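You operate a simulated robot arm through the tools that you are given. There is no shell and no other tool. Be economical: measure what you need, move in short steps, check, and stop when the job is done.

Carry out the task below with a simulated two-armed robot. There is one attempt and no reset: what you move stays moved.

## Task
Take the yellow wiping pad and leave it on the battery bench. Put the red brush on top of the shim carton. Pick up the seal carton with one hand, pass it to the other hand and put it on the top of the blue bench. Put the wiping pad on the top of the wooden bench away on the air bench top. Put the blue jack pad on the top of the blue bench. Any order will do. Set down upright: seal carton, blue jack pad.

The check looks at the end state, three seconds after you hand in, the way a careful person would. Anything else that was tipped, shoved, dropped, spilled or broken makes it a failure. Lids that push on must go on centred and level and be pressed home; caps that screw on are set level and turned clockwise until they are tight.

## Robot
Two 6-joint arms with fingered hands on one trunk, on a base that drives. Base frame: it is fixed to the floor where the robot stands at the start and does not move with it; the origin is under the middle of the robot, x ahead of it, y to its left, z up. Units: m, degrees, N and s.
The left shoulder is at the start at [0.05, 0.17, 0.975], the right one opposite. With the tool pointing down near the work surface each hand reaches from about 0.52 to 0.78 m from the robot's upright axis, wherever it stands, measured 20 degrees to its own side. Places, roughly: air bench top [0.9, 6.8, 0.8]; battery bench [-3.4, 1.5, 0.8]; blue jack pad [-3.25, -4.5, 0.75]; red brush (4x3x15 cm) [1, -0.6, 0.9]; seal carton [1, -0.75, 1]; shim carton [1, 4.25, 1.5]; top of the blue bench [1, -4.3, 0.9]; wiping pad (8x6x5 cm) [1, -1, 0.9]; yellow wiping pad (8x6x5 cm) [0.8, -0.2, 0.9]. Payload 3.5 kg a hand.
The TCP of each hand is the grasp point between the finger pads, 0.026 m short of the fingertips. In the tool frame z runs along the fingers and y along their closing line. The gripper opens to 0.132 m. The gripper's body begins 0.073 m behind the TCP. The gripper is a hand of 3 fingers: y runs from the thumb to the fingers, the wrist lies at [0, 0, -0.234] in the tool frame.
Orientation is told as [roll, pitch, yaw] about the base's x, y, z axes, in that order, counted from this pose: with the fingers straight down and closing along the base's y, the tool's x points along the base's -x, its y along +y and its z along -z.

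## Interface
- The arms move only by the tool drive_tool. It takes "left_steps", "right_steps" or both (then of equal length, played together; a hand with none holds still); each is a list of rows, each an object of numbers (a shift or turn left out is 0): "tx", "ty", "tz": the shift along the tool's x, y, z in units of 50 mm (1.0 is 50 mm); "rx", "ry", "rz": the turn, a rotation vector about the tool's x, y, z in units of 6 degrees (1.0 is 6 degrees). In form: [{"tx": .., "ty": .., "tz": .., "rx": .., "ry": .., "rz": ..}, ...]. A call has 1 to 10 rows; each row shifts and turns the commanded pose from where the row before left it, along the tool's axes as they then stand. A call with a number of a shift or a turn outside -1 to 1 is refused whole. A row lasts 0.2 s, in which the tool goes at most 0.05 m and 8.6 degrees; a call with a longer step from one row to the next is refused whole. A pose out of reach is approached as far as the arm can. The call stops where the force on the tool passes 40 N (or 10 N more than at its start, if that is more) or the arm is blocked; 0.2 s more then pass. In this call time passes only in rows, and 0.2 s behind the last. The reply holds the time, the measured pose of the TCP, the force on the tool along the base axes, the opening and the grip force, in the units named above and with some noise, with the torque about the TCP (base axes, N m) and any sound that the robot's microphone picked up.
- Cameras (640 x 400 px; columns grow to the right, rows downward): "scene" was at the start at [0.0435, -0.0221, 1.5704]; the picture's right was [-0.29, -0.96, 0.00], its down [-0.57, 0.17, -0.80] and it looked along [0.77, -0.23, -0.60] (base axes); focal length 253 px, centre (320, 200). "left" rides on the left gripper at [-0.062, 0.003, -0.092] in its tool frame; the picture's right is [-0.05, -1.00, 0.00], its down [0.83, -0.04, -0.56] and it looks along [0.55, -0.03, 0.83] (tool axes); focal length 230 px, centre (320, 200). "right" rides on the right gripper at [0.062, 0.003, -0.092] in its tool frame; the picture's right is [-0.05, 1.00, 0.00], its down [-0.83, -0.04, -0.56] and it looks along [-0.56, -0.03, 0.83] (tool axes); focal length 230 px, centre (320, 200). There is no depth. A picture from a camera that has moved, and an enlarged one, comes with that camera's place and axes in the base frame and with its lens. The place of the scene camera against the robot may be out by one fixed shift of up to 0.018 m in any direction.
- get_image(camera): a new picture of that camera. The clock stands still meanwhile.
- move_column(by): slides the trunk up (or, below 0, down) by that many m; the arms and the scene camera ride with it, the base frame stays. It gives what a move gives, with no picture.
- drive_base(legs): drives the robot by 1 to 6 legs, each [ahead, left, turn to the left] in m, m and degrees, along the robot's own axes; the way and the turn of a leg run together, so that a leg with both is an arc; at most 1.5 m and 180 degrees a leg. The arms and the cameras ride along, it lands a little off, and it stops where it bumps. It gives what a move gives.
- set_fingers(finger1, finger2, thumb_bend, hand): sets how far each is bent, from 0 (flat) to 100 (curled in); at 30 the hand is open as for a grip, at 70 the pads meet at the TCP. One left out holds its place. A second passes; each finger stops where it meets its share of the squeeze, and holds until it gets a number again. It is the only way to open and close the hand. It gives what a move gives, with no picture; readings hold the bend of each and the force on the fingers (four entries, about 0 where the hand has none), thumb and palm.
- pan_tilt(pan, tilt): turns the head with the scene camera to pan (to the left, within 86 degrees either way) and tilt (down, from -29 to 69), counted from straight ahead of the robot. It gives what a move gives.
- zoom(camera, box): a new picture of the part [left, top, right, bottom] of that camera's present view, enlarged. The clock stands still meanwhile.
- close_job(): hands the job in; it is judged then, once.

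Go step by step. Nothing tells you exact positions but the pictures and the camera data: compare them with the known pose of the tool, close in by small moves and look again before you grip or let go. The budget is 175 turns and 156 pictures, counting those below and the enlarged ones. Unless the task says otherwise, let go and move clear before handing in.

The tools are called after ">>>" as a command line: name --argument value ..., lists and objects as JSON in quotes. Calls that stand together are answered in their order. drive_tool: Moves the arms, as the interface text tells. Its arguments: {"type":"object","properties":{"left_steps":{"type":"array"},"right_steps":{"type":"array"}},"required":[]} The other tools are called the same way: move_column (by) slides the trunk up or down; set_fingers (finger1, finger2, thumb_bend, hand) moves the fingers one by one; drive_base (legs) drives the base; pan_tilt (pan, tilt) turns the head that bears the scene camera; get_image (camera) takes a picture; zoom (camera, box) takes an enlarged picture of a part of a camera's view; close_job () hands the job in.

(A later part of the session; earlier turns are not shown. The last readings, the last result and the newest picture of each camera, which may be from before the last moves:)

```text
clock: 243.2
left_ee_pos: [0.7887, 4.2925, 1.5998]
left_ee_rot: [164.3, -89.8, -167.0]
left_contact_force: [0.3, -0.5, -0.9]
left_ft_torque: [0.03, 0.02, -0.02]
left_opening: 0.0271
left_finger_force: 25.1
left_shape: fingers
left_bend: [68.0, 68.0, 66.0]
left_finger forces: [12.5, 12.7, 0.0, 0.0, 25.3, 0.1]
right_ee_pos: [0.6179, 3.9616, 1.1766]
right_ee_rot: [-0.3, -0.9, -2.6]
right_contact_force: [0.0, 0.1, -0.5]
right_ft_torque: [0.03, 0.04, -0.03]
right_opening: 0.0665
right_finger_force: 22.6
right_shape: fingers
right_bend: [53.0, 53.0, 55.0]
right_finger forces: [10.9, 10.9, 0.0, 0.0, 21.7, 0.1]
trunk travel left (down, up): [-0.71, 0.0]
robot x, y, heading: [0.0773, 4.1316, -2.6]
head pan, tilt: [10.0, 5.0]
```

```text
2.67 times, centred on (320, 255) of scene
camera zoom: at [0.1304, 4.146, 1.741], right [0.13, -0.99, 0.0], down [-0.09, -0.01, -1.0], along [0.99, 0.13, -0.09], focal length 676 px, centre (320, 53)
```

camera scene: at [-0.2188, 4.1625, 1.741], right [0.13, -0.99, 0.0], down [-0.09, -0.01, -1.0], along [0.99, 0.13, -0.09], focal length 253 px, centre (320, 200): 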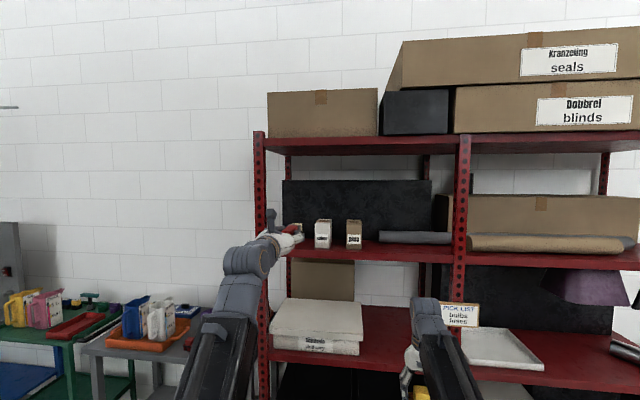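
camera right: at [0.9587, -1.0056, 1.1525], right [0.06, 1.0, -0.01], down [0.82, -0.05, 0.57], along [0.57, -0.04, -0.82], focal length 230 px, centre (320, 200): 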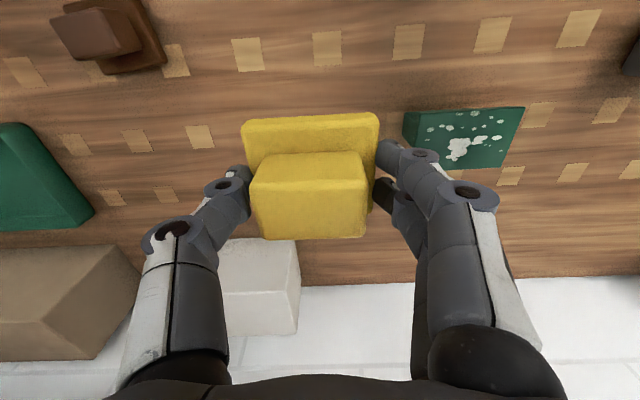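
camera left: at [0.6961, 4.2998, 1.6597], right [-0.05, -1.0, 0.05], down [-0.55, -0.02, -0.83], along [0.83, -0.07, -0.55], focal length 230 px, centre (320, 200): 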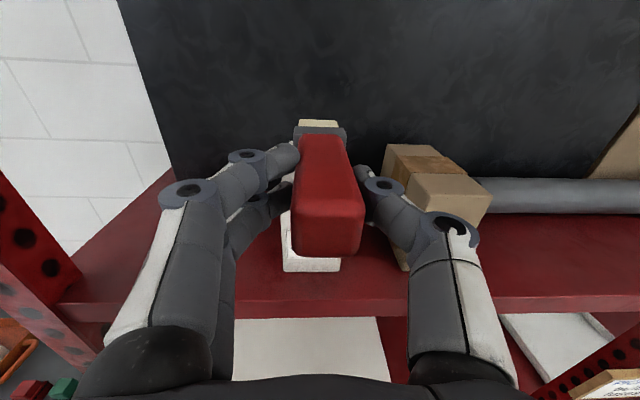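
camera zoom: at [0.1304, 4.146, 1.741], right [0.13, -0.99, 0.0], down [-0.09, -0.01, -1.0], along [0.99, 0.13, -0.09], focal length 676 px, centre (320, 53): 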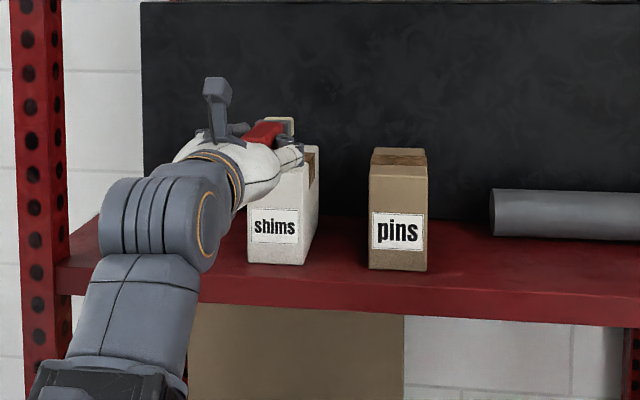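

The carton front edge is at x≈0.888, centred y≈4.288; the brush is in line. I go forward 7 cm and lower in small steps until it touches.

>>> drive_base --legs '[[0.073, 0, 0]]'

>>> drive_tool --left_steps '[{"tx": 0.3}, {"tx": 0.2}, {"tx": 0.08}, {"tx": 0.08}]'

>>> get_image --camera "left"

>>> zoom --camera "scene" --box '[220, 190, 380, 310]'

```text
clock: 244.2
left_ee_pos: [0.8601, 4.2897, 1.5994]
left_ee_rot: [160.3, -89.8, -162.9]
left_contact_force: [0.3, -0.4, -1.8]
left_ft_torque: [0.0, 0.0, -0.01]
left_opening: 0.0268
left_finger_force: 25.2
left_shape: fingers
left_bend: [68.0, 68.0, 66.0]
left_finger forces: [12.7, 12.8, 0.1, 0.0, 25.3, 0.0]
right_ee_pos: [0.69, 3.9592, 1.1759]
right_ee_rot: [-0.3, -0.9, -2.6]
right_contact_force: [-0.4, -0.6, -1.1]
right_ft_torque: [0.0, 0.02, -0.01]
right_opening: 0.0664
right_finger_force: 21.3
right_shape: fingers
right_bend: [53.0, 53.0, 55.0]
right_finger forces: [10.9, 10.8, 0.0, 0.1, 21.7, 0.0]
trunk travel left (down, up): [-0.71, 0.0]
robot x, y, heading: [0.1503, 4.1256, -2.7]
head pan, tilt: [10.0, 5.0]
```

```text
clock: 245.2
left_ee_pos: [0.858, 4.2879, 1.5674]
left_ee_rot: [167.9, -89.6, -170.6]
left_contact_force: [2.1, 0.5, 7.0]
left_ft_torque: [0.14, -0.15, -0.03]
left_opening: 0.0271
left_finger_force: 28.6
left_shape: fingers
left_bend: [68.0, 68.0, 66.0]
left_finger forces: [12.7, 19.6, 0.1, 0.0, 25.1, 0.0]
right_ee_pos: [0.6873, 3.9582, 1.1775]
right_ee_rot: [-0.3, -1.0, -2.6]
right_contact_force: [0.1, -0.1, -0.7]
right_ft_torque: [-0.01, -0.01, -0.01]
right_opening: 0.0662
right_finger_force: 22.0
right_shape: fingers
right_bend: [53.0, 53.0, 55.0]
right_finger forces: [10.8, 10.8, 0.1, 0.0, 21.8, 0.0]
trunk travel left (down, up): [-0.71, 0.0]
robot x, y, heading: [0.1542, 4.1257, -2.4]
head pan, tilt: [10.0, 5.0]
```

```text
58 pictures are left
camera left: at [0.7658, 4.2961, 1.6279], right [-0.05, -1.0, 0.05], down [-0.55, -0.02, -0.83], along [0.83, -0.07, -0.55], focal length 230 px, centre (320, 200)
```

left: 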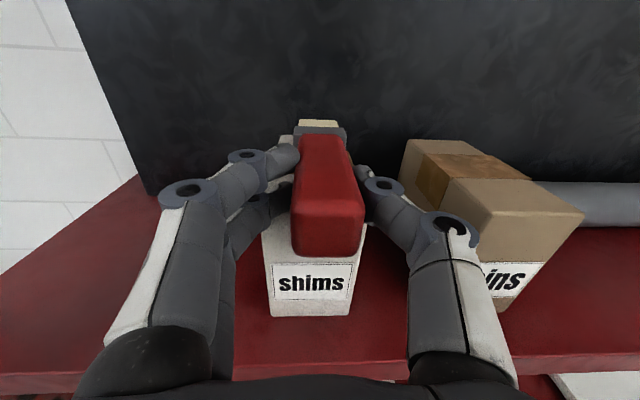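

```text
3.33 times, centred on (300, 250) of scene
camera zoom: at [0.2, 4.1426, 1.7412], right [0.13, -0.99, 0.0], down [-0.09, -0.01, -1.0], along [0.99, 0.13, -0.09], focal length 845 px, centre (387, 33)
```

zoom: 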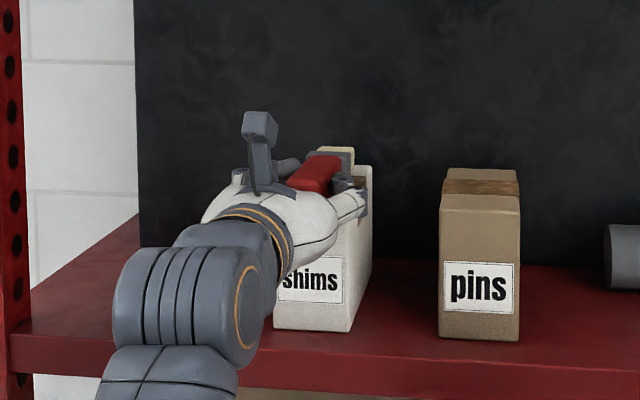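

The brush head rests on the carton (7 N). I open the left hand.

>>> set_fingers --hand "left" --finger1 45 --finger2 45 --thumb_bend 45

>>> get_image --camera "left"

>>> zoom --camera "scene" --box '[220, 190, 380, 310]'

```text
clock: 246.2
left_ee_pos: [0.8562, 4.2898, 1.5668]
left_ee_rot: [165.2, -89.6, -167.9]
left_contact_force: [-2.4, 0.9, 8.8]
left_ft_torque: [0.41, -0.17, 0.13]
left_opening: 0.0845
left_finger_force: 4.3
left_shape: fingers
left_bend: [45.0, 45.0, 45.0]
left_finger forces: [0.2, 8.4, 0.0, 0.0, 0.0, 0.0]
right_ee_pos: [0.687, 3.9589, 1.1782]
right_ee_rot: [-0.3, -1.0, -2.6]
right_contact_force: [0.1, -0.3, 0.8]
right_ft_torque: [0.0, -0.01, -0.01]
right_opening: 0.0666
right_finger_force: 21.3
right_shape: fingers
right_bend: [53.0, 53.0, 55.0]
right_finger forces: [10.9, 10.9, 0.0, 0.0, 21.7, 0.0]
trunk travel left (down, up): [-0.71, 0.0]
robot x, y, heading: [0.1455, 4.127, -2.6]
head pan, tilt: [10.0, 5.0]
```

```text
56 pictures are left
camera left: at [0.765, 4.296, 1.6277], right [-0.05, -1.0, 0.05], down [-0.55, -0.02, -0.83], along [0.83, -0.07, -0.55], focal length 230 px, centre (320, 200)
```

left: 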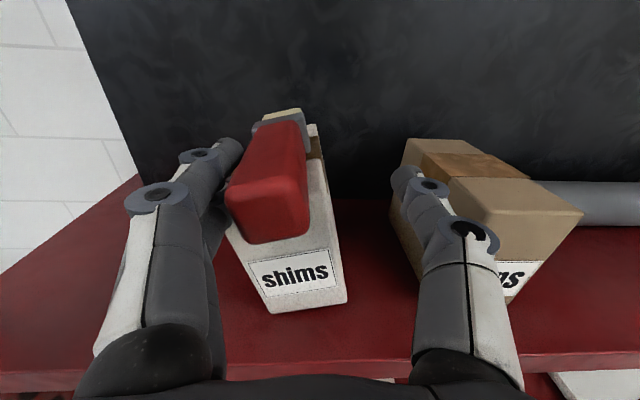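

```text
3.33 times, centred on (300, 250) of scene
camera zoom: at [0.1989, 4.1424, 1.7412], right [0.13, -0.99, 0.0], down [-0.09, -0.01, -1.0], along [0.99, 0.13, -0.09], focal length 845 px, centre (387, 33)
```

zoom: 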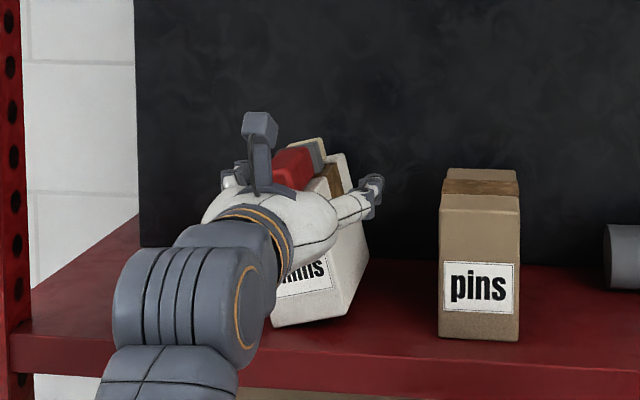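

The carton was dragged into a lean by the lower finger as it opened. I reverse by closing again to bring brush and carton back.

>>> set_fingers --hand "left" --finger1 80 --finger2 80 --thumb_bend 80

>>> get_image --camera "left"

>>> zoom --camera "scene" --box '[220, 190, 380, 310]'

```text
clock: 247.2
left_ee_pos: [0.8566, 4.2875, 1.5654]
left_ee_rot: [166.1, -89.6, -168.7]
left_contact_force: [3.1, 0.2, 12.5]
left_ft_torque: [0.32, -0.29, 0.01]
left_opening: 0.0278
left_finger_force: 30.9
left_shape: fingers
left_bend: [65.0, 63.0, 67.0]
left_finger forces: [13.1, 24.9, 0.0, 0.0, 24.8, 0.0]
right_ee_pos: [0.688, 3.9581, 1.1773]
right_ee_rot: [-0.2, -1.1, -2.7]
right_contact_force: [0.5, 0.5, -0.9]
right_ft_torque: [0.0, 0.01, -0.02]
right_opening: 0.0664
right_finger_force: 21.5
right_shape: fingers
right_bend: [53.0, 53.0, 55.0]
right_finger forces: [10.9, 10.8, 0.0, 0.0, 21.7, 0.1]
trunk travel left (down, up): [-0.71, 0.0]
robot x, y, heading: [0.1522, 4.1213, -2.5]
head pan, tilt: [10.0, 5.0]
```

```text
54 pictures are left
camera left: at [0.7656, 4.2958, 1.6276], right [-0.05, -1.0, 0.05], down [-0.55, -0.02, -0.83], along [0.83, -0.07, -0.55], focal length 230 px, centre (320, 200)
```

left: 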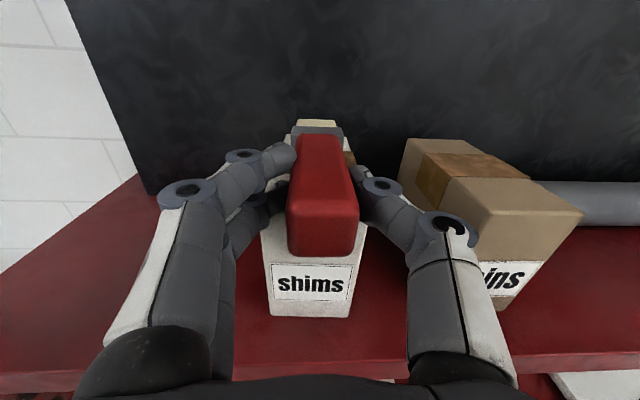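

```text
3.33 times, centred on (300, 250) of scene
camera zoom: at [0.1996, 4.1423, 1.7411], right [0.13, -0.99, 0.0], down [-0.09, -0.01, -1.0], along [0.99, 0.13, -0.09], focal length 845 px, centre (387, 33)
```

zoom: 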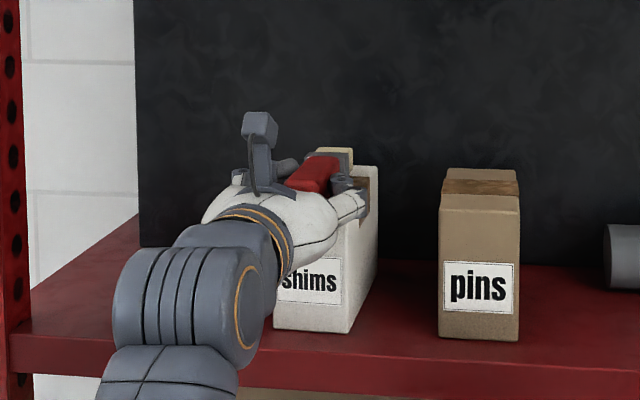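

The carton is upright again and the brush re-gripped. The lower finger had touched the carton's front edge, so I raise, pull back 1.3 cm so the fingertips clear the edge, and lower again until the brush itself rests.

>>> drive_tool --left_steps '[{"tx": -0.3}, {"tz": -0.26}, {"tx": 0.15}, {"tx": 0.15}]'

>>> get_image --camera "left"

>>> drive_tool --left_steps '[{"tx": 0.05}, {"tx": 0.05}]'

```text
clock: 248.2
left_ee_pos: [0.8449, 4.2893, 1.567]
left_ee_rot: [167.1, -89.7, -169.9]
left_contact_force: [-1.1, -0.2, 2.4]
left_ft_torque: [0.06, -0.06, 0.03]
left_opening: 0.0278
left_finger_force: 26.6
left_shape: fingers
left_bend: [65.0, 64.0, 67.0]
left_finger forces: [13.0, 14.9, 0.1, 0.0, 25.0, 0.0]
right_ee_pos: [0.6875, 3.959, 1.1782]
right_ee_rot: [-0.3, -1.0, -2.5]
right_contact_force: [-0.4, -0.7, -1.1]
right_ft_torque: [-0.04, 0.01, 0.0]
right_opening: 0.0666
right_finger_force: 21.8
right_shape: fingers
right_bend: [53.0, 53.0, 55.0]
right_finger forces: [11.0, 10.7, 0.0, 0.1, 21.7, 0.1]
trunk travel left (down, up): [-0.71, 0.0]
robot x, y, heading: [0.1509, 4.1239, -2.6]
head pan, tilt: [10.0, 5.0]
```

```text
52 pictures are left
camera left: at [0.753, 4.2965, 1.6279], right [-0.05, -1.0, 0.05], down [-0.55, -0.02, -0.83], along [0.83, -0.07, -0.55], focal length 230 px, centre (320, 200)
```

left: 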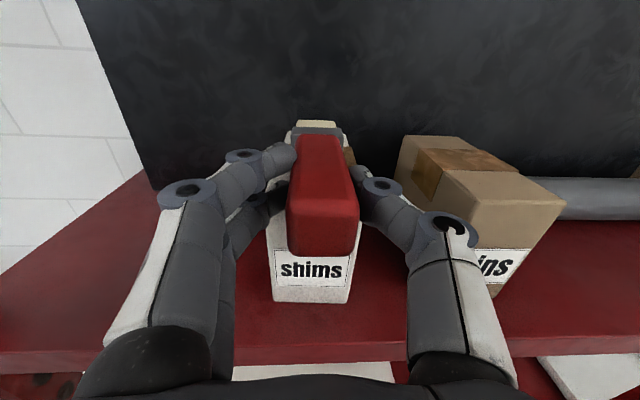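

```text
clock: 248.8
left_ee_pos: [0.8428, 4.2883, 1.5656]
left_ee_rot: [171.1, -89.2, -173.7]
left_contact_force: [1.9, 0.6, 22.9]
left_ft_torque: [0.35, -0.66, 0.0]
left_opening: 0.0274
left_finger_force: 31.1
left_shape: fingers
left_bend: [65.0, 63.0, 67.0]
left_finger forces: [13.1, 24.5, 0.0, 0.0, 24.4, 0.0]
right_ee_pos: [0.686, 3.9597, 1.1779]
right_ee_rot: [-0.3, -1.0, -2.5]
right_contact_force: [0.2, 0.7, -0.5]
right_ft_torque: [-0.04, -0.02, 0.0]
right_opening: 0.0666
right_finger_force: 21.2
right_shape: fingers
right_bend: [53.0, 53.0, 55.0]
right_finger forces: [10.8, 10.8, 0.0, 0.0, 21.7, 0.0]
trunk travel left (down, up): [-0.71, 0.0]
robot x, y, heading: [0.1473, 4.1269, -2.6]
head pan, tilt: [10.0, 5.0]
```

Torque readings show a lower fingertip still meets the carton's front edge. I instead raise, tilt the hand 14° downward and go forward, so the brush lies over the carton with its head touching first and the fingers clear above.

>>> drive_tool --left_steps '[{"tx": -0.8}, {"ry": 1}, {"ry": 1}, {"ry": 0.33}, {"tz": 0.6, "tx": -0.15}]'

>>> get_image --camera "left"

>>> zoom --camera "scene" --box '[220, 190, 380, 310]'

```text
clock: 250.0
left_ee_pos: [0.8785, 4.2875, 1.6]
left_ee_rot: [0.3, -76.2, -2.9]
left_contact_force: [-0.1, 0.2, -0.9]
left_ft_torque: [-0.01, 0.08, 0.0]
left_opening: 0.0275
left_finger_force: 24.6
left_shape: fingers
left_bend: [65.0, 64.0, 67.0]
left_finger forces: [12.8, 12.0, 0.1, 0.0, 24.9, 0.1]
right_ee_pos: [0.6886, 3.9587, 1.1769]
right_ee_rot: [-0.3, -0.8, -2.6]
right_contact_force: [1.0, 0.1, -0.2]
right_ft_torque: [-0.01, 0.0, -0.01]
right_opening: 0.0662
right_finger_force: 21.6
right_shape: fingers
right_bend: [53.0, 53.0, 55.0]
right_finger forces: [10.8, 10.7, 0.0, 0.0, 21.7, 0.0]
trunk travel left (down, up): [-0.71, 0.0]
robot x, y, heading: [0.1459, 4.1266, -2.4]
head pan, tilt: [10.0, 5.0]
```

```text
51 pictures are left
camera left: at [0.8045, 4.2943, 1.6823], right [-0.03, -1.0, 0.05], down [-0.74, -0.01, -0.67], along [0.67, -0.06, -0.74], focal length 230 px, centre (320, 200)
```

left: 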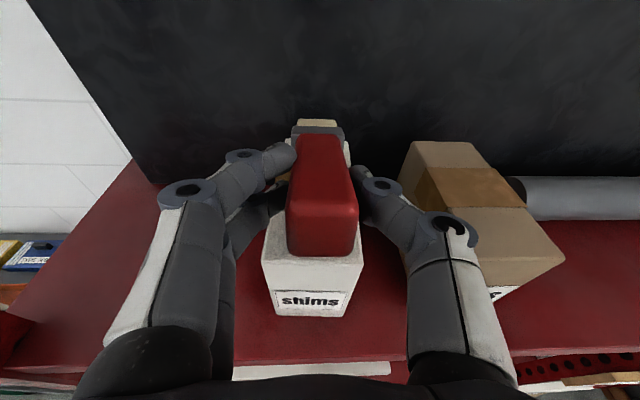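

```text
3.33 times, centred on (300, 250) of scene
camera zoom: at [0.2014, 4.1426, 1.741], right [0.13, -0.99, 0.0], down [-0.09, -0.01, -1.0], along [0.99, 0.13, -0.09], focal length 845 px, centre (387, 33)
```

zoom: 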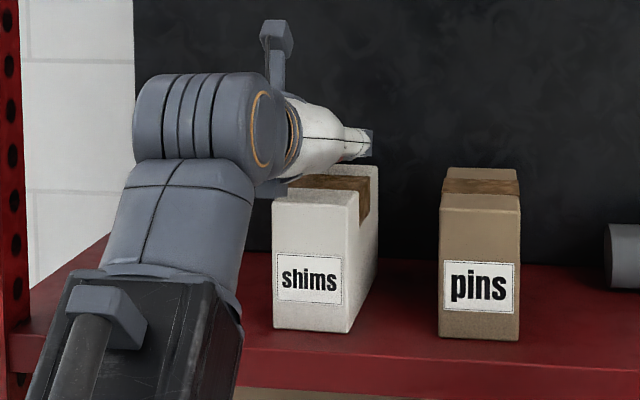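

>>> drive_tool --left_steps '[{"tx": 0.078, "tz": 0.019}, {"tx": 0.078, "tz": 0.019}, {"tx": 0.06, "tz": 0.015}]'

>>> zoom --camera "scene" --box '[220, 190, 380, 310]'

```text
clock: 250.8
left_ee_pos: [0.8764, 4.2881, 1.5909]
left_ee_rot: [0.3, -76.3, -2.9]
left_contact_force: [0.2, -0.8, -0.6]
left_ft_torque: [-0.02, 0.01, -0.03]
left_opening: 0.0276
left_finger_force: 25.5
left_shape: fingers
left_bend: [65.0, 64.0, 67.0]
left_finger forces: [12.8, 12.0, 0.1, 0.1, 24.8, 0.1]
right_ee_pos: [0.6872, 3.9584, 1.1779]
right_ee_rot: [-0.4, -0.9, -2.6]
right_contact_force: [0.9, 0.0, -0.3]
right_ft_torque: [0.01, -0.04, -0.04]
right_opening: 0.0667
right_finger_force: 22.0
right_shape: fingers
right_bend: [53.0, 53.0, 55.0]
right_finger forces: [10.9, 10.8, 0.0, 0.0, 21.8, 0.0]
trunk travel left (down, up): [-0.71, 0.0]
robot x, y, heading: [0.1493, 4.1245, -3.0]
head pan, tilt: [10.0, 5.0]
```

```text
3.33 times, centred on (300, 250) of scene
camera zoom: at [0.2007, 4.1427, 1.7411], right [0.13, -0.99, 0.0], down [-0.09, -0.01, -1.0], along [0.99, 0.13, -0.09], focal length 845 px, centre (387, 33)
```

zoom: 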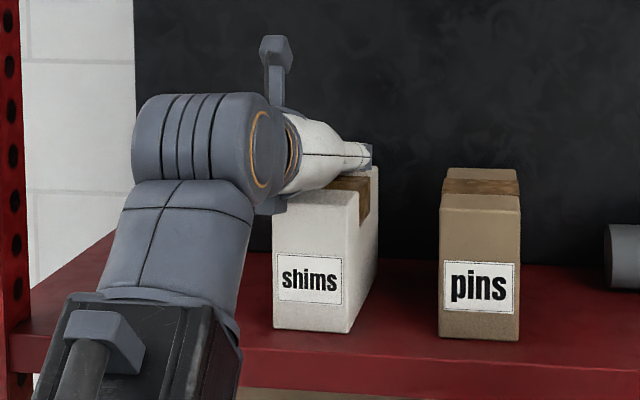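

>>> drive_tool --left_steps '[{"tx": 0.058, "tz": 0.014}, {"tx": 0.058, "tz": 0.014}, {"tx": 0.04, "tz": 0.01}]'

>>> get_image --camera "left"

```text
clock: 251.6
left_ee_pos: [0.8758, 4.2873, 1.5826]
left_ee_rot: [0.3, -76.3, -2.9]
left_contact_force: [-0.6, -0.5, 1.0]
left_ft_torque: [-0.02, -0.19, 0.01]
left_opening: 0.0277
left_finger_force: 25.0
left_shape: fingers
left_bend: [65.0, 63.0, 67.0]
left_finger forces: [13.8, 11.1, 0.0, 0.0, 25.2, 0.0]
right_ee_pos: [0.688, 3.9587, 1.1771]
right_ee_rot: [-0.4, -0.8, -2.6]
right_contact_force: [0.5, 0.8, -1.0]
right_ft_torque: [-0.03, -0.04, 0.0]
right_opening: 0.0666
right_finger_force: 21.7
right_shape: fingers
right_bend: [53.0, 53.0, 55.0]
right_finger forces: [10.9, 10.8, 0.0, 0.1, 21.7, 0.0]
trunk travel left (down, up): [-0.71, 0.0]
robot x, y, heading: [0.1487, 4.1222, -2.6]
head pan, tilt: [10.0, 5.0]
```

```text
48 pictures are left
camera left: at [0.8015, 4.295, 1.6641], right [-0.03, -1.0, 0.05], down [-0.74, -0.01, -0.68], along [0.68, -0.06, -0.74], focal length 230 px, centre (320, 200)
```

left: 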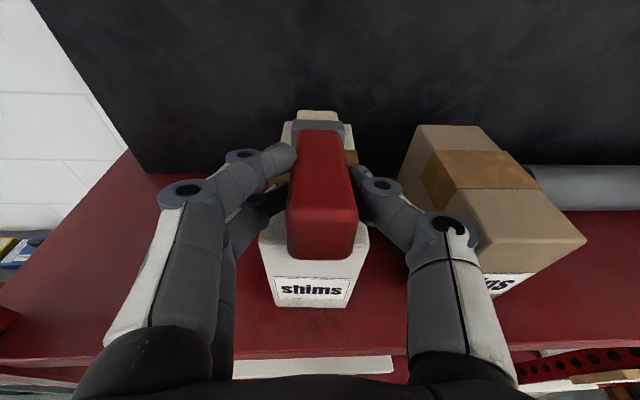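

The brush head now touches at the far end (torque matches ~12 cm ahead) with fingers about 1 cm above the carton. I open the fingers gently.

>>> set_fingers --hand "left" --finger1 56 --finger2 56 --thumb_bend 56

>>> get_image --camera "left"

>>> zoom --camera "scene" --box '[220, 190, 380, 310]'

```text
clock: 252.6
left_ee_pos: [0.8759, 4.2888, 1.5832]
left_ee_rot: [0.3, -76.4, -2.8]
left_contact_force: [-0.6, -0.3, 0.1]
left_ft_torque: [0.04, 0.01, 0.0]
left_opening: 0.0471
left_finger_force: 0.1
left_shape: fingers
left_bend: [56.0, 56.0, 56.0]
left_finger forces: [0.0, 0.0, 0.1, 0.0, 0.0, 0.0]
right_ee_pos: [0.6881, 3.958, 1.178]
right_ee_rot: [-0.3, -0.9, -2.6]
right_contact_force: [0.4, -0.3, -0.7]
right_ft_torque: [0.01, -0.01, 0.02]
right_opening: 0.0665
right_finger_force: 21.5
right_shape: fingers
right_bend: [53.0, 53.0, 55.0]
right_finger forces: [10.9, 10.9, 0.0, 0.1, 21.7, 0.1]
trunk travel left (down, up): [-0.71, 0.0]
robot x, y, heading: [0.1528, 4.1245, -2.7]
head pan, tilt: [10.0, 5.0]
```

```text
47 pictures are left
camera left: at [0.8018, 4.295, 1.6639], right [-0.03, -1.0, 0.05], down [-0.74, -0.01, -0.68], along [0.67, -0.06, -0.74], focal length 230 px, centre (320, 200)
```

left: 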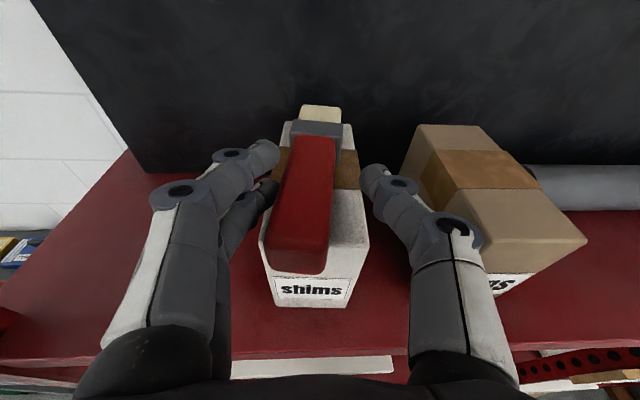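

```text
3.33 times, centred on (300, 250) of scene
camera zoom: at [0.2005, 4.1427, 1.7411], right [0.13, -0.99, 0.0], down [-0.09, -0.01, -1.0], along [0.99, 0.13, -0.09], focal length 845 px, centre (387, 33)
```

zoom: 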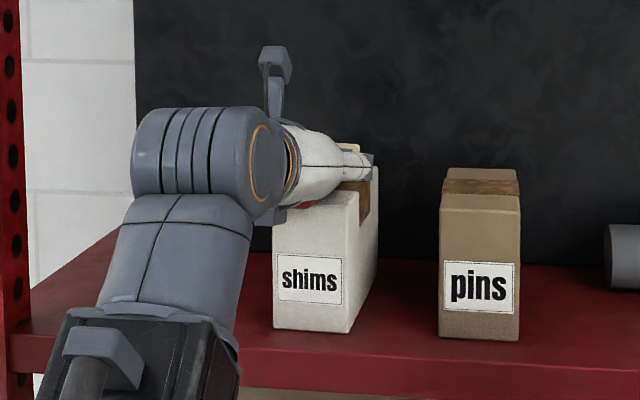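

The brush lies flat on the upright shim carton. I open slightly more and withdraw straight back.

>>> set_fingers --hand "left" --finger1 46 --finger2 46 --thumb_bend 52

>>> drive_tool --left_steps '[{"tz": -0.5}, {"tz": -0.8}, {"tz": -0.8}, {"tz": -0.8}]'

>>> get_image --camera "left"

>>> zoom --camera "scene" --box '[220, 190, 380, 310]'

```text
clock: 253.6
left_ee_pos: [0.8768, 4.2883, 1.5824]
left_ee_rot: [0.3, -76.3, -3.0]
left_contact_force: [-0.9, 0.3, 0.1]
left_ft_torque: [-0.01, 0.04, 0.02]
left_opening: 0.0705
left_finger_force: 0.1
left_shape: fingers
left_bend: [46.0, 46.0, 52.0]
left_finger forces: [0.0, 0.0, 0.0, 0.1, 0.0, 0.1]
right_ee_pos: [0.6868, 3.9595, 1.1762]
right_ee_rot: [-0.4, -0.9, -2.6]
right_contact_force: [-0.1, 1.0, -0.9]
right_ft_torque: [-0.01, 0.01, 0.05]
right_opening: 0.0665
right_finger_force: 21.6
right_shape: fingers
right_bend: [53.0, 53.0, 55.0]
right_finger forces: [10.8, 10.8, 0.0, 0.0, 21.7, 0.0]
trunk travel left (down, up): [-0.71, 0.0]
robot x, y, heading: [0.1474, 4.1271, -2.8]
head pan, tilt: [10.0, 5.0]
```

```text
clock: 254.6
left_ee_pos: [0.7907, 4.2967, 1.5691]
left_ee_rot: [0.4, -76.3, -3.1]
left_contact_force: [0.2, 1.0, -0.2]
left_ft_torque: [-0.03, 0.01, -0.01]
left_opening: 0.0707
left_finger_force: 0.1
left_shape: fingers
left_bend: [46.0, 46.0, 52.0]
left_finger forces: [0.0, 0.1, 0.1, 0.0, 0.0, 0.1]
left hand out of reach, approached as far as the arm can: row 2, 3, 4
right_ee_pos: [0.6886, 3.9587, 1.1781]
right_ee_rot: [-0.4, -1.0, -2.6]
right_contact_force: [-0.1, 0.5, -0.1]
right_ft_torque: [-0.04, 0.03, 0.01]
right_opening: 0.0666
right_finger_force: 21.7
right_shape: fingers
right_bend: [53.0, 53.0, 55.0]
right_finger forces: [10.9, 10.8, 0.1, 0.1, 21.8, 0.0]
trunk travel left (down, up): [-0.71, 0.0]
robot x, y, heading: [0.1516, 4.1264, -2.7]
head pan, tilt: [10.0, 5.0]
```

```text
45 pictures are left
camera left: at [0.7169, 4.3029, 1.6493], right [-0.03, -1.0, 0.05], down [-0.74, -0.01, -0.68], along [0.68, -0.06, -0.74], focal length 230 px, centre (320, 200)
```

left: 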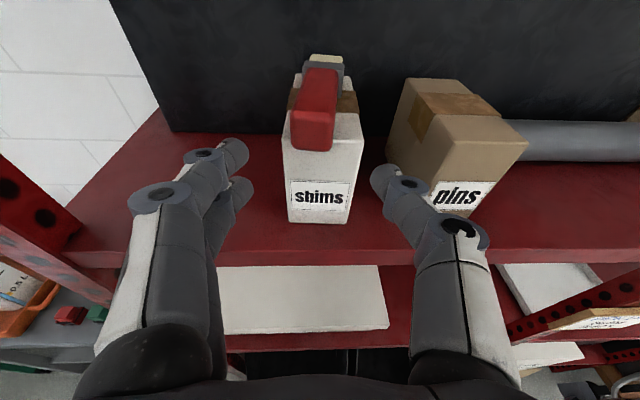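

```text
3.33 times, centred on (300, 250) of scene
camera zoom: at [0.2003, 4.1427, 1.7411], right [0.13, -0.99, 0.0], down [-0.09, -0.01, -1.0], along [0.99, 0.13, -0.09], focal length 845 px, centre (387, 33)
```

zoom: 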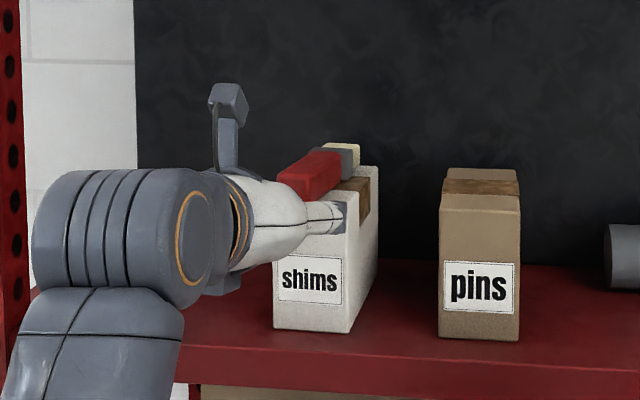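

The brush is settled on the shim carton. I back off, lower the trunk, restore the left hand and go north to the air bench.

>>> drive_base --legs '[[-0.38, 0, 2.7]]'

>>> move_column --by -0.12

>>> drive_tool --left_steps '[{"tx": 1, "ry": 1}, {"tx": 0.9, "ry": 1}, {"tx": 0.8, "ry": 1}, {"ry": 1}, {"ry": 1}, {"ry": 1}, {"ry": 1}, {"ry": 1}, {"ry": 1}, {"ry": 1}]'

>>> drive_tool --left_steps '[{"ry": 1}, {"ry": 1}, {"ry": 0.7}, {"tz": 1}, {"tz": 1}, {"tz": 1}, {"tz": 1}]'

>>> pan_tilt --pan 60 --tilt 20

>>> get_image --camera "scene"

```text
clock: 257.0
left_ee_pos: [0.4016, 4.3364, 1.5675]
left_ee_rot: [0.3, -76.4, -0.1]
left_contact_force: [-0.2, -0.3, 0.1]
left_ft_torque: [-0.02, -0.02, 0.01]
left_opening: 0.0706
left_finger_force: 0.0
left_shape: fingers
left_bend: [46.0, 46.0, 52.0]
left_finger forces: [0.1, 0.0, 0.1, 0.0, 0.0, 0.1]
right_ee_pos: [0.3155, 3.9942, 1.1775]
right_ee_rot: [-0.4, -1.0, 0.2]
right_contact_force: [-1.8, 0.2, 0.3]
right_ft_torque: [-0.05, -0.01, 0.0]
right_opening: 0.0666
right_finger_force: 21.7
right_shape: fingers
right_bend: [53.0, 53.0, 55.0]
right_finger forces: [10.9, 10.7, 0.0, 0.1, 21.7, 0.1]
trunk travel left (down, up): [-0.71, 0.0]
robot x, y, heading: [-0.2285, 4.1339, 0.2]
head pan, tilt: [10.0, 5.0]
```

```text
clock: 258.5
left_ee_pos: [0.4026, 4.3373, 1.4473]
left_ee_rot: [0.3, -76.2, -0.1]
left_contact_force: [0.1, 0.0, -0.9]
left_ft_torque: [0.02, -0.05, 0.02]
left_opening: 0.0705
left_finger_force: 0.0
left_shape: fingers
left_bend: [46.0, 46.0, 52.0]
left_finger forces: [0.0, 0.0, 0.0, 0.0, 0.0, 0.0]
right_ee_pos: [0.3155, 3.9941, 1.0574]
right_ee_rot: [-0.3, -0.9, 0.2]
right_contact_force: [-0.3, -0.7, -1.2]
right_ft_torque: [0.01, 0.0, -0.01]
right_opening: 0.0663
right_finger_force: 21.5
right_shape: fingers
right_bend: [53.0, 53.0, 55.0]
right_finger forces: [10.9, 10.8, 0.1, 0.0, 21.7, 0.1]
trunk travel left (down, up): [-0.59, 0.12]
robot x, y, heading: [-0.2342, 4.1338, 0.0]
head pan, tilt: [10.0, 5.0]
```

```text
clock: 260.7
left_ee_pos: [0.3676, 4.3356, 1.3122]
left_ee_rot: [0.1, -16.6, 0.2]
left_contact_force: [0.0, -0.5, -0.4]
left_ft_torque: [-0.03, 0.02, -0.02]
left_opening: 0.0704
left_finger_force: 0.0
left_shape: fingers
left_bend: [46.0, 46.0, 52.0]
left_finger forces: [0.0, 0.1, 0.0, 0.0, 0.0, 0.1]
left hand out of reach, approached as far as the arm can: row 10
right_ee_pos: [0.3168, 3.994, 1.0576]
right_ee_rot: [-0.4, -0.8, 0.2]
right_contact_force: [0.1, -1.6, 0.2]
right_ft_torque: [0.03, 0.02, 0.03]
right_opening: 0.0667
right_finger_force: 21.2
right_shape: fingers
right_bend: [53.0, 53.0, 55.0]
right_finger forces: [10.9, 10.8, 0.0, 0.0, 21.7, 0.1]
trunk travel left (down, up): [-0.59, 0.12]
robot x, y, heading: [-0.2301, 4.1366, 0.2]
head pan, tilt: [10.0, 5.0]
```

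```text
clock: 262.3
left_ee_pos: [0.4249, 4.3394, 1.1194]
left_ee_rot: [0.2, -16.8, 0.1]
left_contact_force: [-0.1, 0.5, 0.4]
left_ft_torque: [-0.01, -0.01, 0.04]
left_opening: 0.0705
left_finger_force: 0.1
left_shape: fingers
left_bend: [46.0, 46.0, 52.0]
left_finger forces: [0.1, 0.0, 0.0, 0.0, 0.1, 0.0]
left hand out of reach, approached as far as the arm can: row 1, 2, 3
right_ee_pos: [0.3164, 3.994, 1.0564]
right_ee_rot: [-0.5, -1.0, 0.2]
right_contact_force: [0.3, -0.5, -0.5]
right_ft_torque: [0.03, -0.05, -0.01]
right_opening: 0.0667
right_finger_force: 21.6
right_shape: fingers
right_bend: [53.0, 53.0, 55.0]
right_finger forces: [10.8, 10.8, 0.1, 0.0, 21.7, 0.1]
trunk travel left (down, up): [-0.59, 0.12]
robot x, y, heading: [-0.2313, 4.1331, 0.2]
head pan, tilt: [10.0, 5.0]
```

```text
clock: 263.5
left_ee_pos: [0.4245, 4.3392, 1.1204]
left_ee_rot: [0.2, -16.8, 0.1]
left_contact_force: [-0.1, 0.0, 0.4]
left_ft_torque: [0.02, 0.01, 0.03]
left_opening: 0.0704
left_finger_force: 0.0
left_shape: fingers
left_bend: [46.0, 46.0, 52.0]
left_finger forces: [0.0, 0.0, 0.0, 0.0, 0.0, 0.0]
right_ee_pos: [0.316, 3.9942, 1.057]
right_ee_rot: [-0.3, -0.9, 0.2]
right_contact_force: [0.7, -0.2, -0.2]
right_ft_torque: [-0.01, 0.03, 0.0]
right_opening: 0.0667
right_finger_force: 21.3
right_shape: fingers
right_bend: [53.0, 53.0, 55.0]
right_finger forces: [10.8, 10.8, 0.0, 0.0, 21.8, 0.1]
trunk travel left (down, up): [-0.59, 0.12]
robot x, y, heading: [-0.2298, 4.1337, 0.3]
head pan, tilt: [60.0, 20.0]
```

```text
43 pictures are left
camera scene: at [-0.2239, 4.2184, 1.5967], right [0.87, -0.5, 0.0], down [-0.17, -0.3, -0.94], along [0.47, 0.81, -0.34], focal length 253 px, centre (320, 200)
```

scene: 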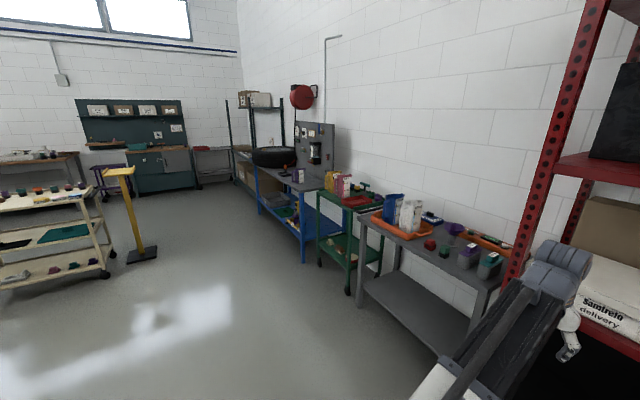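

The air bench is the blue one with the tyre, its front at x≈0.8, y from 6.4. I strafe north along it and look at its free space.

>>> drive_tool --left_steps '[{"ry": 1}, {"ry": 1}, {"ry": 0.8}]'

>>> drive_base --legs '[[0, 1.3, 0], [0, 1.25, 0]]'

>>> pan_tilt --pan 5 --tilt 35

>>> get_image --camera "scene"

```text
clock: 264.3
left_ee_pos: [0.4242, 4.3383, 1.1189]
left_ee_rot: [0.1, 0.0, 0.1]
left_contact_force: [0.5, -0.2, 0.3]
left_ft_torque: [0.02, 0.0, -0.02]
left_opening: 0.0705
left_finger_force: 0.1
left_shape: fingers
left_bend: [46.0, 46.0, 52.0]
left_finger forces: [0.1, 0.0, 0.0, 0.0, 0.0, 0.1]
right_ee_pos: [0.3157, 3.994, 1.0571]
right_ee_rot: [-0.4, -0.9, 0.2]
right_contact_force: [0.0, -0.7, -0.9]
right_ft_torque: [-0.04, -0.05, 0.03]
right_opening: 0.0663
right_finger_force: 21.3
right_shape: fingers
right_bend: [53.0, 53.0, 55.0]
right_finger forces: [10.9, 10.7, 0.0, 0.0, 21.7, 0.0]
trunk travel left (down, up): [-0.59, 0.12]
robot x, y, heading: [-0.2306, 4.1349, 0.2]
head pan, tilt: [60.0, 20.0]
```

```text
clock: 276.8
left_ee_pos: [0.4335, 6.9033, 1.12]
left_ee_rot: [0.1, 0.0, 0.4]
left_contact_force: [0.6, 0.5, 0.5]
left_ft_torque: [-0.01, 0.01, -0.01]
left_opening: 0.0707
left_finger_force: 0.2
left_shape: fingers
left_bend: [46.0, 46.0, 52.0]
left_finger forces: [0.0, 0.0, 0.0, 0.0, 0.0, 0.1]
right_ee_pos: [0.326, 6.5594, 1.0569]
right_ee_rot: [-0.4, -0.9, 0.5]
right_contact_force: [-0.3, 1.3, 0.0]
right_ft_torque: [0.03, -0.02, 0.01]
right_opening: 0.0667
right_finger_force: 21.8
right_shape: fingers
right_bend: [53.0, 53.0, 55.0]
right_finger forces: [10.9, 10.9, 0.1, 0.0, 21.7, 0.0]
trunk travel left (down, up): [-0.59, 0.12]
robot x, y, heading: [-0.2197, 6.6947, 0.6]
head pan, tilt: [60.0, 20.0]
```

```text
clock: 278.1
left_ee_pos: [0.4341, 6.9027, 1.1198]
left_ee_rot: [0.1, 0.0, 0.5]
left_contact_force: [0.0, 0.1, 0.2]
left_ft_torque: [-0.02, -0.02, 0.0]
left_opening: 0.0704
left_finger_force: 0.1
left_shape: fingers
left_bend: [46.0, 46.0, 52.0]
left_finger forces: [0.0, 0.0, 0.1, 0.0, 0.0, 0.0]
right_ee_pos: [0.3273, 6.5574, 1.0574]
right_ee_rot: [-0.4, -0.9, 0.4]
right_contact_force: [0.5, -1.1, -0.8]
right_ft_torque: [0.01, -0.03, 0.02]
right_opening: 0.0665
right_finger_force: 21.8
right_shape: fingers
right_bend: [53.0, 53.0, 55.0]
right_finger forces: [10.9, 10.8, 0.0, 0.0, 21.7, 0.0]
trunk travel left (down, up): [-0.59, 0.12]
robot x, y, heading: [-0.2189, 6.6969, 0.5]
head pan, tilt: [5.0, 35.0]
```

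```text
42 pictures are left
camera scene: at [-0.1722, 6.7076, 1.5729], right [0.1, -1.0, 0.0], down [-0.57, -0.05, -0.82], along [0.82, 0.08, -0.57], focal length 253 px, centre (320, 200)
```

scene: 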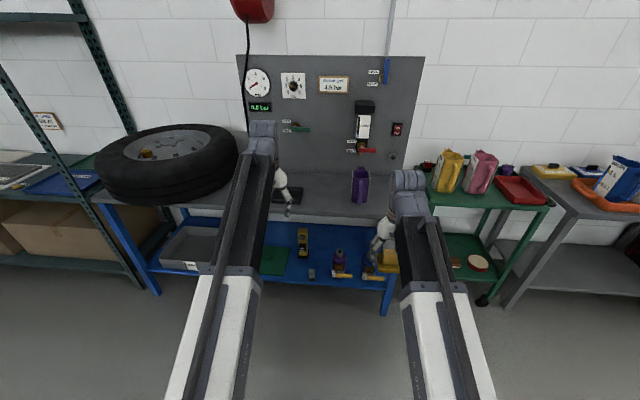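

Free bench surface lies near (0.865, 6.77), between the black item and the purple jug. I drive in and move the right hand over it.

>>> drive_base --legs '[[0.42, 0.13, 0]]'

>>> drive_tool --right_steps '[{"ty": 0.8}, {"ty": 0.7}, {"tx": -0.8}, {"tx": -0.8}, {"tx": -0.6}]' --left_steps '[{"tx": 0.5}, {}, {}, {}, {}]'

>>> get_image --camera "right"

>>> get_image --camera "scene"

```text
clock: 280.7
left_ee_pos: [0.8479, 7.0373, 1.1198]
left_ee_rot: [0.1, 0.0, 0.7]
left_contact_force: [0.4, -0.7, -1.1]
left_ft_torque: [-0.01, 0.03, 0.04]
left_opening: 0.0707
left_finger_force: 0.1
left_shape: fingers
left_bend: [46.0, 46.0, 52.0]
left_finger forces: [0.0, 0.0, 0.1, 0.0, 0.0, 0.0]
right_ee_pos: [0.7414, 6.6923, 1.0572]
right_ee_rot: [-0.5, -0.9, 0.8]
right_contact_force: [-0.1, 0.6, -0.1]
right_ft_torque: [-0.01, 0.0, -0.01]
right_opening: 0.0664
right_finger_force: 21.7
right_shape: fingers
right_bend: [53.0, 53.0, 55.0]
right_finger forces: [10.9, 10.8, 0.0, 0.1, 21.7, 0.0]
trunk travel left (down, up): [-0.59, 0.12]
robot x, y, heading: [0.1927, 6.8247, 0.5]
head pan, tilt: [5.0, 35.0]
```

```text
clock: 281.9
left_ee_pos: [0.8217, 7.037, 1.1181]
left_ee_rot: [0.1, 0.0, 0.7]
left_contact_force: [0.2, 1.2, -0.6]
left_ft_torque: [-0.01, 0.01, 0.01]
left_opening: 0.0705
left_finger_force: 0.1
left_shape: fingers
left_bend: [46.0, 46.0, 52.0]
left_finger forces: [0.0, 0.1, 0.1, 0.0, 0.1, 0.0]
right_ee_pos: [0.8507, 6.768, 1.0581]
right_ee_rot: [-0.5, -0.9, 0.6]
right_contact_force: [0.8, 0.1, -0.2]
right_ft_torque: [-0.01, -0.03, 0.02]
right_opening: 0.0665
right_finger_force: 21.8
right_shape: fingers
right_bend: [53.0, 53.0, 55.0]
right_finger forces: [10.9, 10.9, 0.1, 0.0, 21.8, 0.1]
trunk travel left (down, up): [-0.59, 0.12]
robot x, y, heading: [0.1967, 6.829, 0.6]
head pan, tilt: [5.0, 35.0]
```

```text
41 pictures are left
camera right: at [0.7882, 6.7711, 1.1489], right [0.04, 1.0, -0.01], down [0.82, -0.03, 0.57], along [0.57, -0.03, -0.82], focal length 230 px, centre (320, 200)
```

right: 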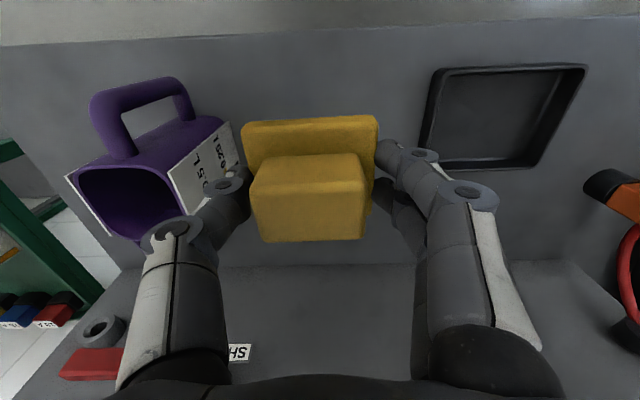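

```text
40 pictures are left
camera scene: at [0.2422, 6.8386, 1.5728], right [0.1, -1.0, 0.0], down [-0.57, -0.06, -0.82], along [0.81, 0.08, -0.57], focal length 253 px, centre (320, 200)
```

scene: 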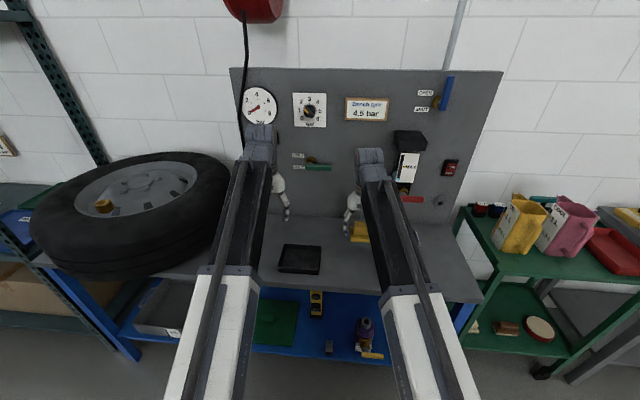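

>>> drive_tool --right_steps '[{"ty": 0.3}, {"tz": 0.9}, {"tz": 0.9}, {"tz": 0.7}]'

>>> drive_tool --right_steps '[{"tz": 0.12}, {"tz": 0.1}, {"tz": 0.08}, {"tz": 0.08}, {"tz": 0.08}, {"tz": 0.08}, {"tz": 0.08}, {"tz": 0.08}]'

>>> get_image --camera "right"

```text
clock: 282.9
left_ee_pos: [0.8204, 7.0367, 1.1197]
left_ee_rot: [0.1, 0.1, 0.7]
left_contact_force: [0.2, -0.8, -0.7]
left_ft_torque: [-0.02, 0.0, 0.0]
left_opening: 0.0706
left_finger_force: 0.0
left_shape: fingers
left_bend: [46.0, 46.0, 52.0]
left_finger forces: [0.1, 0.0, 0.0, 0.1, 0.1, 0.1]
right_ee_pos: [0.8529, 6.7816, 0.9332]
right_ee_rot: [-0.2, -1.0, 0.7]
right_contact_force: [-0.3, -0.6, -0.8]
right_ft_torque: [0.05, -0.02, 0.01]
right_opening: 0.0666
right_finger_force: 21.5
right_shape: fingers
right_bend: [53.0, 53.0, 55.0]
right_finger forces: [10.9, 11.0, 0.0, 0.1, 21.9, 0.0]
trunk travel left (down, up): [-0.59, 0.12]
robot x, y, heading: [0.1961, 6.8241, 0.2]
head pan, tilt: [5.0, 35.0]
```

```text
clock: 284.7
left_ee_pos: [0.822, 7.0358, 1.1186]
left_ee_rot: [0.2, 0.0, 0.8]
left_contact_force: [0.2, 0.5, -0.2]
left_ft_torque: [0.02, 0.01, 0.0]
left_opening: 0.0705
left_finger_force: 0.0
left_shape: fingers
left_bend: [46.0, 46.0, 52.0]
left_finger forces: [0.1, 0.0, 0.0, 0.0, 0.0, 0.0]
right_ee_pos: [0.8521, 6.782, 0.8979]
right_ee_rot: [-0.3, -0.9, 0.8]
right_contact_force: [0.3, 0.4, -0.9]
right_ft_torque: [0.02, 0.0, -0.02]
right_opening: 0.0665
right_finger_force: 21.9
right_shape: fingers
right_bend: [53.0, 53.0, 55.0]
right_finger forces: [10.9, 10.9, 0.0, 0.0, 21.9, 0.0]
trunk travel left (down, up): [-0.59, 0.12]
robot x, y, heading: [0.1915, 6.828, 0.6]
head pan, tilt: [5.0, 35.0]
```

```text
39 pictures are left
camera right: at [0.7894, 6.7852, 0.9889], right [0.04, 1.0, -0.01], down [0.82, -0.03, 0.57], along [0.57, -0.03, -0.82], focal length 230 px, centre (320, 200)
```

right: 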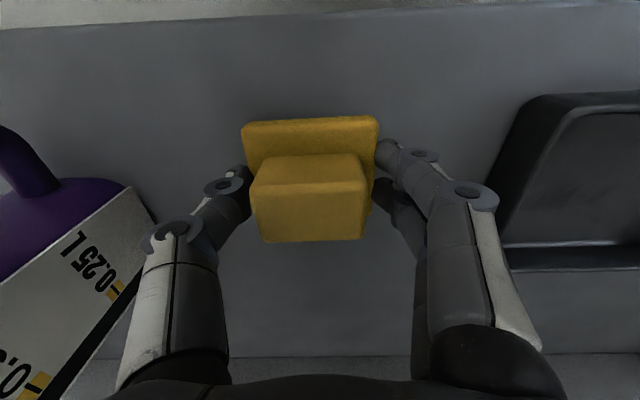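

>>> drive_tool --right_steps '[{"tz": 0.08}, {"tz": 0.08}, {"tz": 0.08}, {"tz": 0.08}, {"tz": 0.08}, {"tz": 0.08}, {"tz": 0.08}, {"tz": 0.08}, {"tz": 0.08}, {"tz": 0.08}]'

```text
clock: 286.0
left_ee_pos: [0.8193, 7.037, 1.1206]
left_ee_rot: [0.1, -0.1, 0.6]
left_contact_force: [-0.4, -0.6, 0.4]
left_ft_torque: [0.01, 0.01, 0.01]
left_opening: 0.0705
left_finger_force: 0.1
left_shape: fingers
left_bend: [46.0, 46.0, 52.0]
left_finger forces: [0.1, 0.0, 0.1, 0.0, 0.0, 0.0]
right_ee_pos: [0.8525, 6.7837, 0.8828]
right_ee_rot: [-0.3, -1.4, 0.6]
right_contact_force: [-5.3, -0.3, 22.6]
right_ft_torque: [-0.01, 0.15, -0.02]
right_opening: 0.0664
right_finger_force: 23.8
right_shape: fingers
right_bend: [56.0, 55.0, 56.0]
right_finger forces: [11.9, 12.3, 0.1, 0.0, 24.1, 0.0]
trunk travel left (down, up): [-0.59, 0.12]
robot x, y, heading: [0.1941, 6.827, 0.6]
head pan, tilt: [5.0, 35.0]
stopped in row 6 (right hand): the force on the tool passed its limit (the readings are from after the stop); the commanded pose is now the measured one
```

The pad has landed. I ease up slightly, open the right hand moderately, and rise.

>>> drive_tool --right_steps '[{"tz": -0.04}]'

>>> set_fingers --hand "right" --finger1 42 --finger2 42 --thumb_bend 44

>>> drive_tool --right_steps '[{"tz": -0.5}, {"tz": -0.9}, {"tz": -0.9}, {"tz": -0.9}]'

>>> get_image --camera "right"

```text
clock: 286.4
left_ee_pos: [0.8202, 7.0369, 1.1214]
left_ee_rot: [0.1, 0.0, 0.7]
left_contact_force: [0.2, -0.1, -0.3]
left_ft_torque: [-0.01, 0.02, 0.03]
left_opening: 0.0704
left_finger_force: 0.0
left_shape: fingers
left_bend: [46.0, 46.0, 52.0]
left_finger forces: [0.1, 0.0, 0.0, 0.0, 0.0, 0.0]
right_ee_pos: [0.8545, 6.782, 0.8826]
right_ee_rot: [-0.3, -1.3, 0.7]
right_contact_force: [-6.5, -0.8, 17.4]
right_ft_torque: [0.02, 0.13, -0.02]
right_opening: 0.0663
right_finger_force: 24.1
right_shape: fingers
right_bend: [56.0, 55.0, 56.0]
right_finger forces: [11.9, 12.3, 0.0, 0.0, 23.9, 0.0]
trunk travel left (down, up): [-0.59, 0.12]
robot x, y, heading: [0.1961, 6.8259, 0.6]
head pan, tilt: [5.0, 35.0]
```

```text
clock: 287.4
left_ee_pos: [0.8219, 7.0357, 1.1191]
left_ee_rot: [0.1, 0.0, 0.8]
left_contact_force: [0.2, -0.7, 0.2]
left_ft_torque: [0.0, -0.03, 0.02]
left_opening: 0.0705
left_finger_force: 0.0
left_shape: fingers
left_bend: [46.0, 46.0, 52.0]
left_finger forces: [0.0, 0.1, 0.0, 0.0, 0.0, 0.0]
right_ee_pos: [0.8534, 6.7825, 0.882]
right_ee_rot: [-0.2, -1.2, 0.7]
right_contact_force: [-0.2, -0.9, 1.1]
right_ft_torque: [0.01, 0.02, -0.01]
right_opening: 0.0906
right_finger_force: 0.7
right_shape: fingers
right_bend: [43.0, 42.0, 44.0]
right_finger forces: [0.9, 0.1, 0.0, 0.0, 0.1, 0.1]
trunk travel left (down, up): [-0.59, 0.12]
robot x, y, heading: [0.1976, 6.8233, 0.5]
head pan, tilt: [5.0, 35.0]
```

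```text
clock: 288.4
left_ee_pos: [0.8224, 7.0361, 1.1191]
left_ee_rot: [0.1, 0.0, 0.7]
left_contact_force: [-0.2, 0.3, 0.8]
left_ft_torque: [-0.03, 0.01, 0.01]
left_opening: 0.0705
left_finger_force: 0.0
left_shape: fingers
left_bend: [46.0, 46.0, 52.0]
left_finger forces: [0.1, 0.0, 0.0, 0.1, 0.1, 0.0]
right_ee_pos: [0.8506, 6.7836, 1.042]
right_ee_rot: [-0.2, -1.2, 0.6]
right_contact_force: [-0.1, -0.4, -0.6]
right_ft_torque: [0.04, -0.03, 0.02]
right_opening: 0.0909
right_finger_force: 0.1
right_shape: fingers
right_bend: [42.0, 42.0, 44.0]
right_finger forces: [0.0, 0.0, 0.0, 0.0, 0.1, 0.0]
trunk travel left (down, up): [-0.59, 0.12]
robot x, y, heading: [0.192, 6.8252, 0.5]
head pan, tilt: [5.0, 35.0]
```

```text
38 pictures are left
camera right: at [0.7873, 6.7857, 1.1323], right [0.04, 1.0, 0.0], down [0.82, -0.03, 0.57], along [0.57, -0.03, -0.82], focal length 230 px, centre (320, 200)
```

right: 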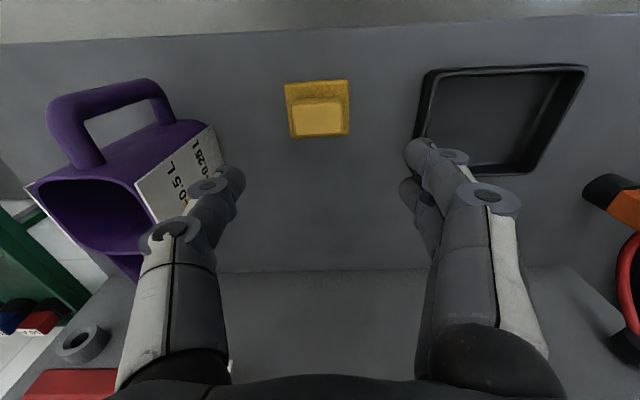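

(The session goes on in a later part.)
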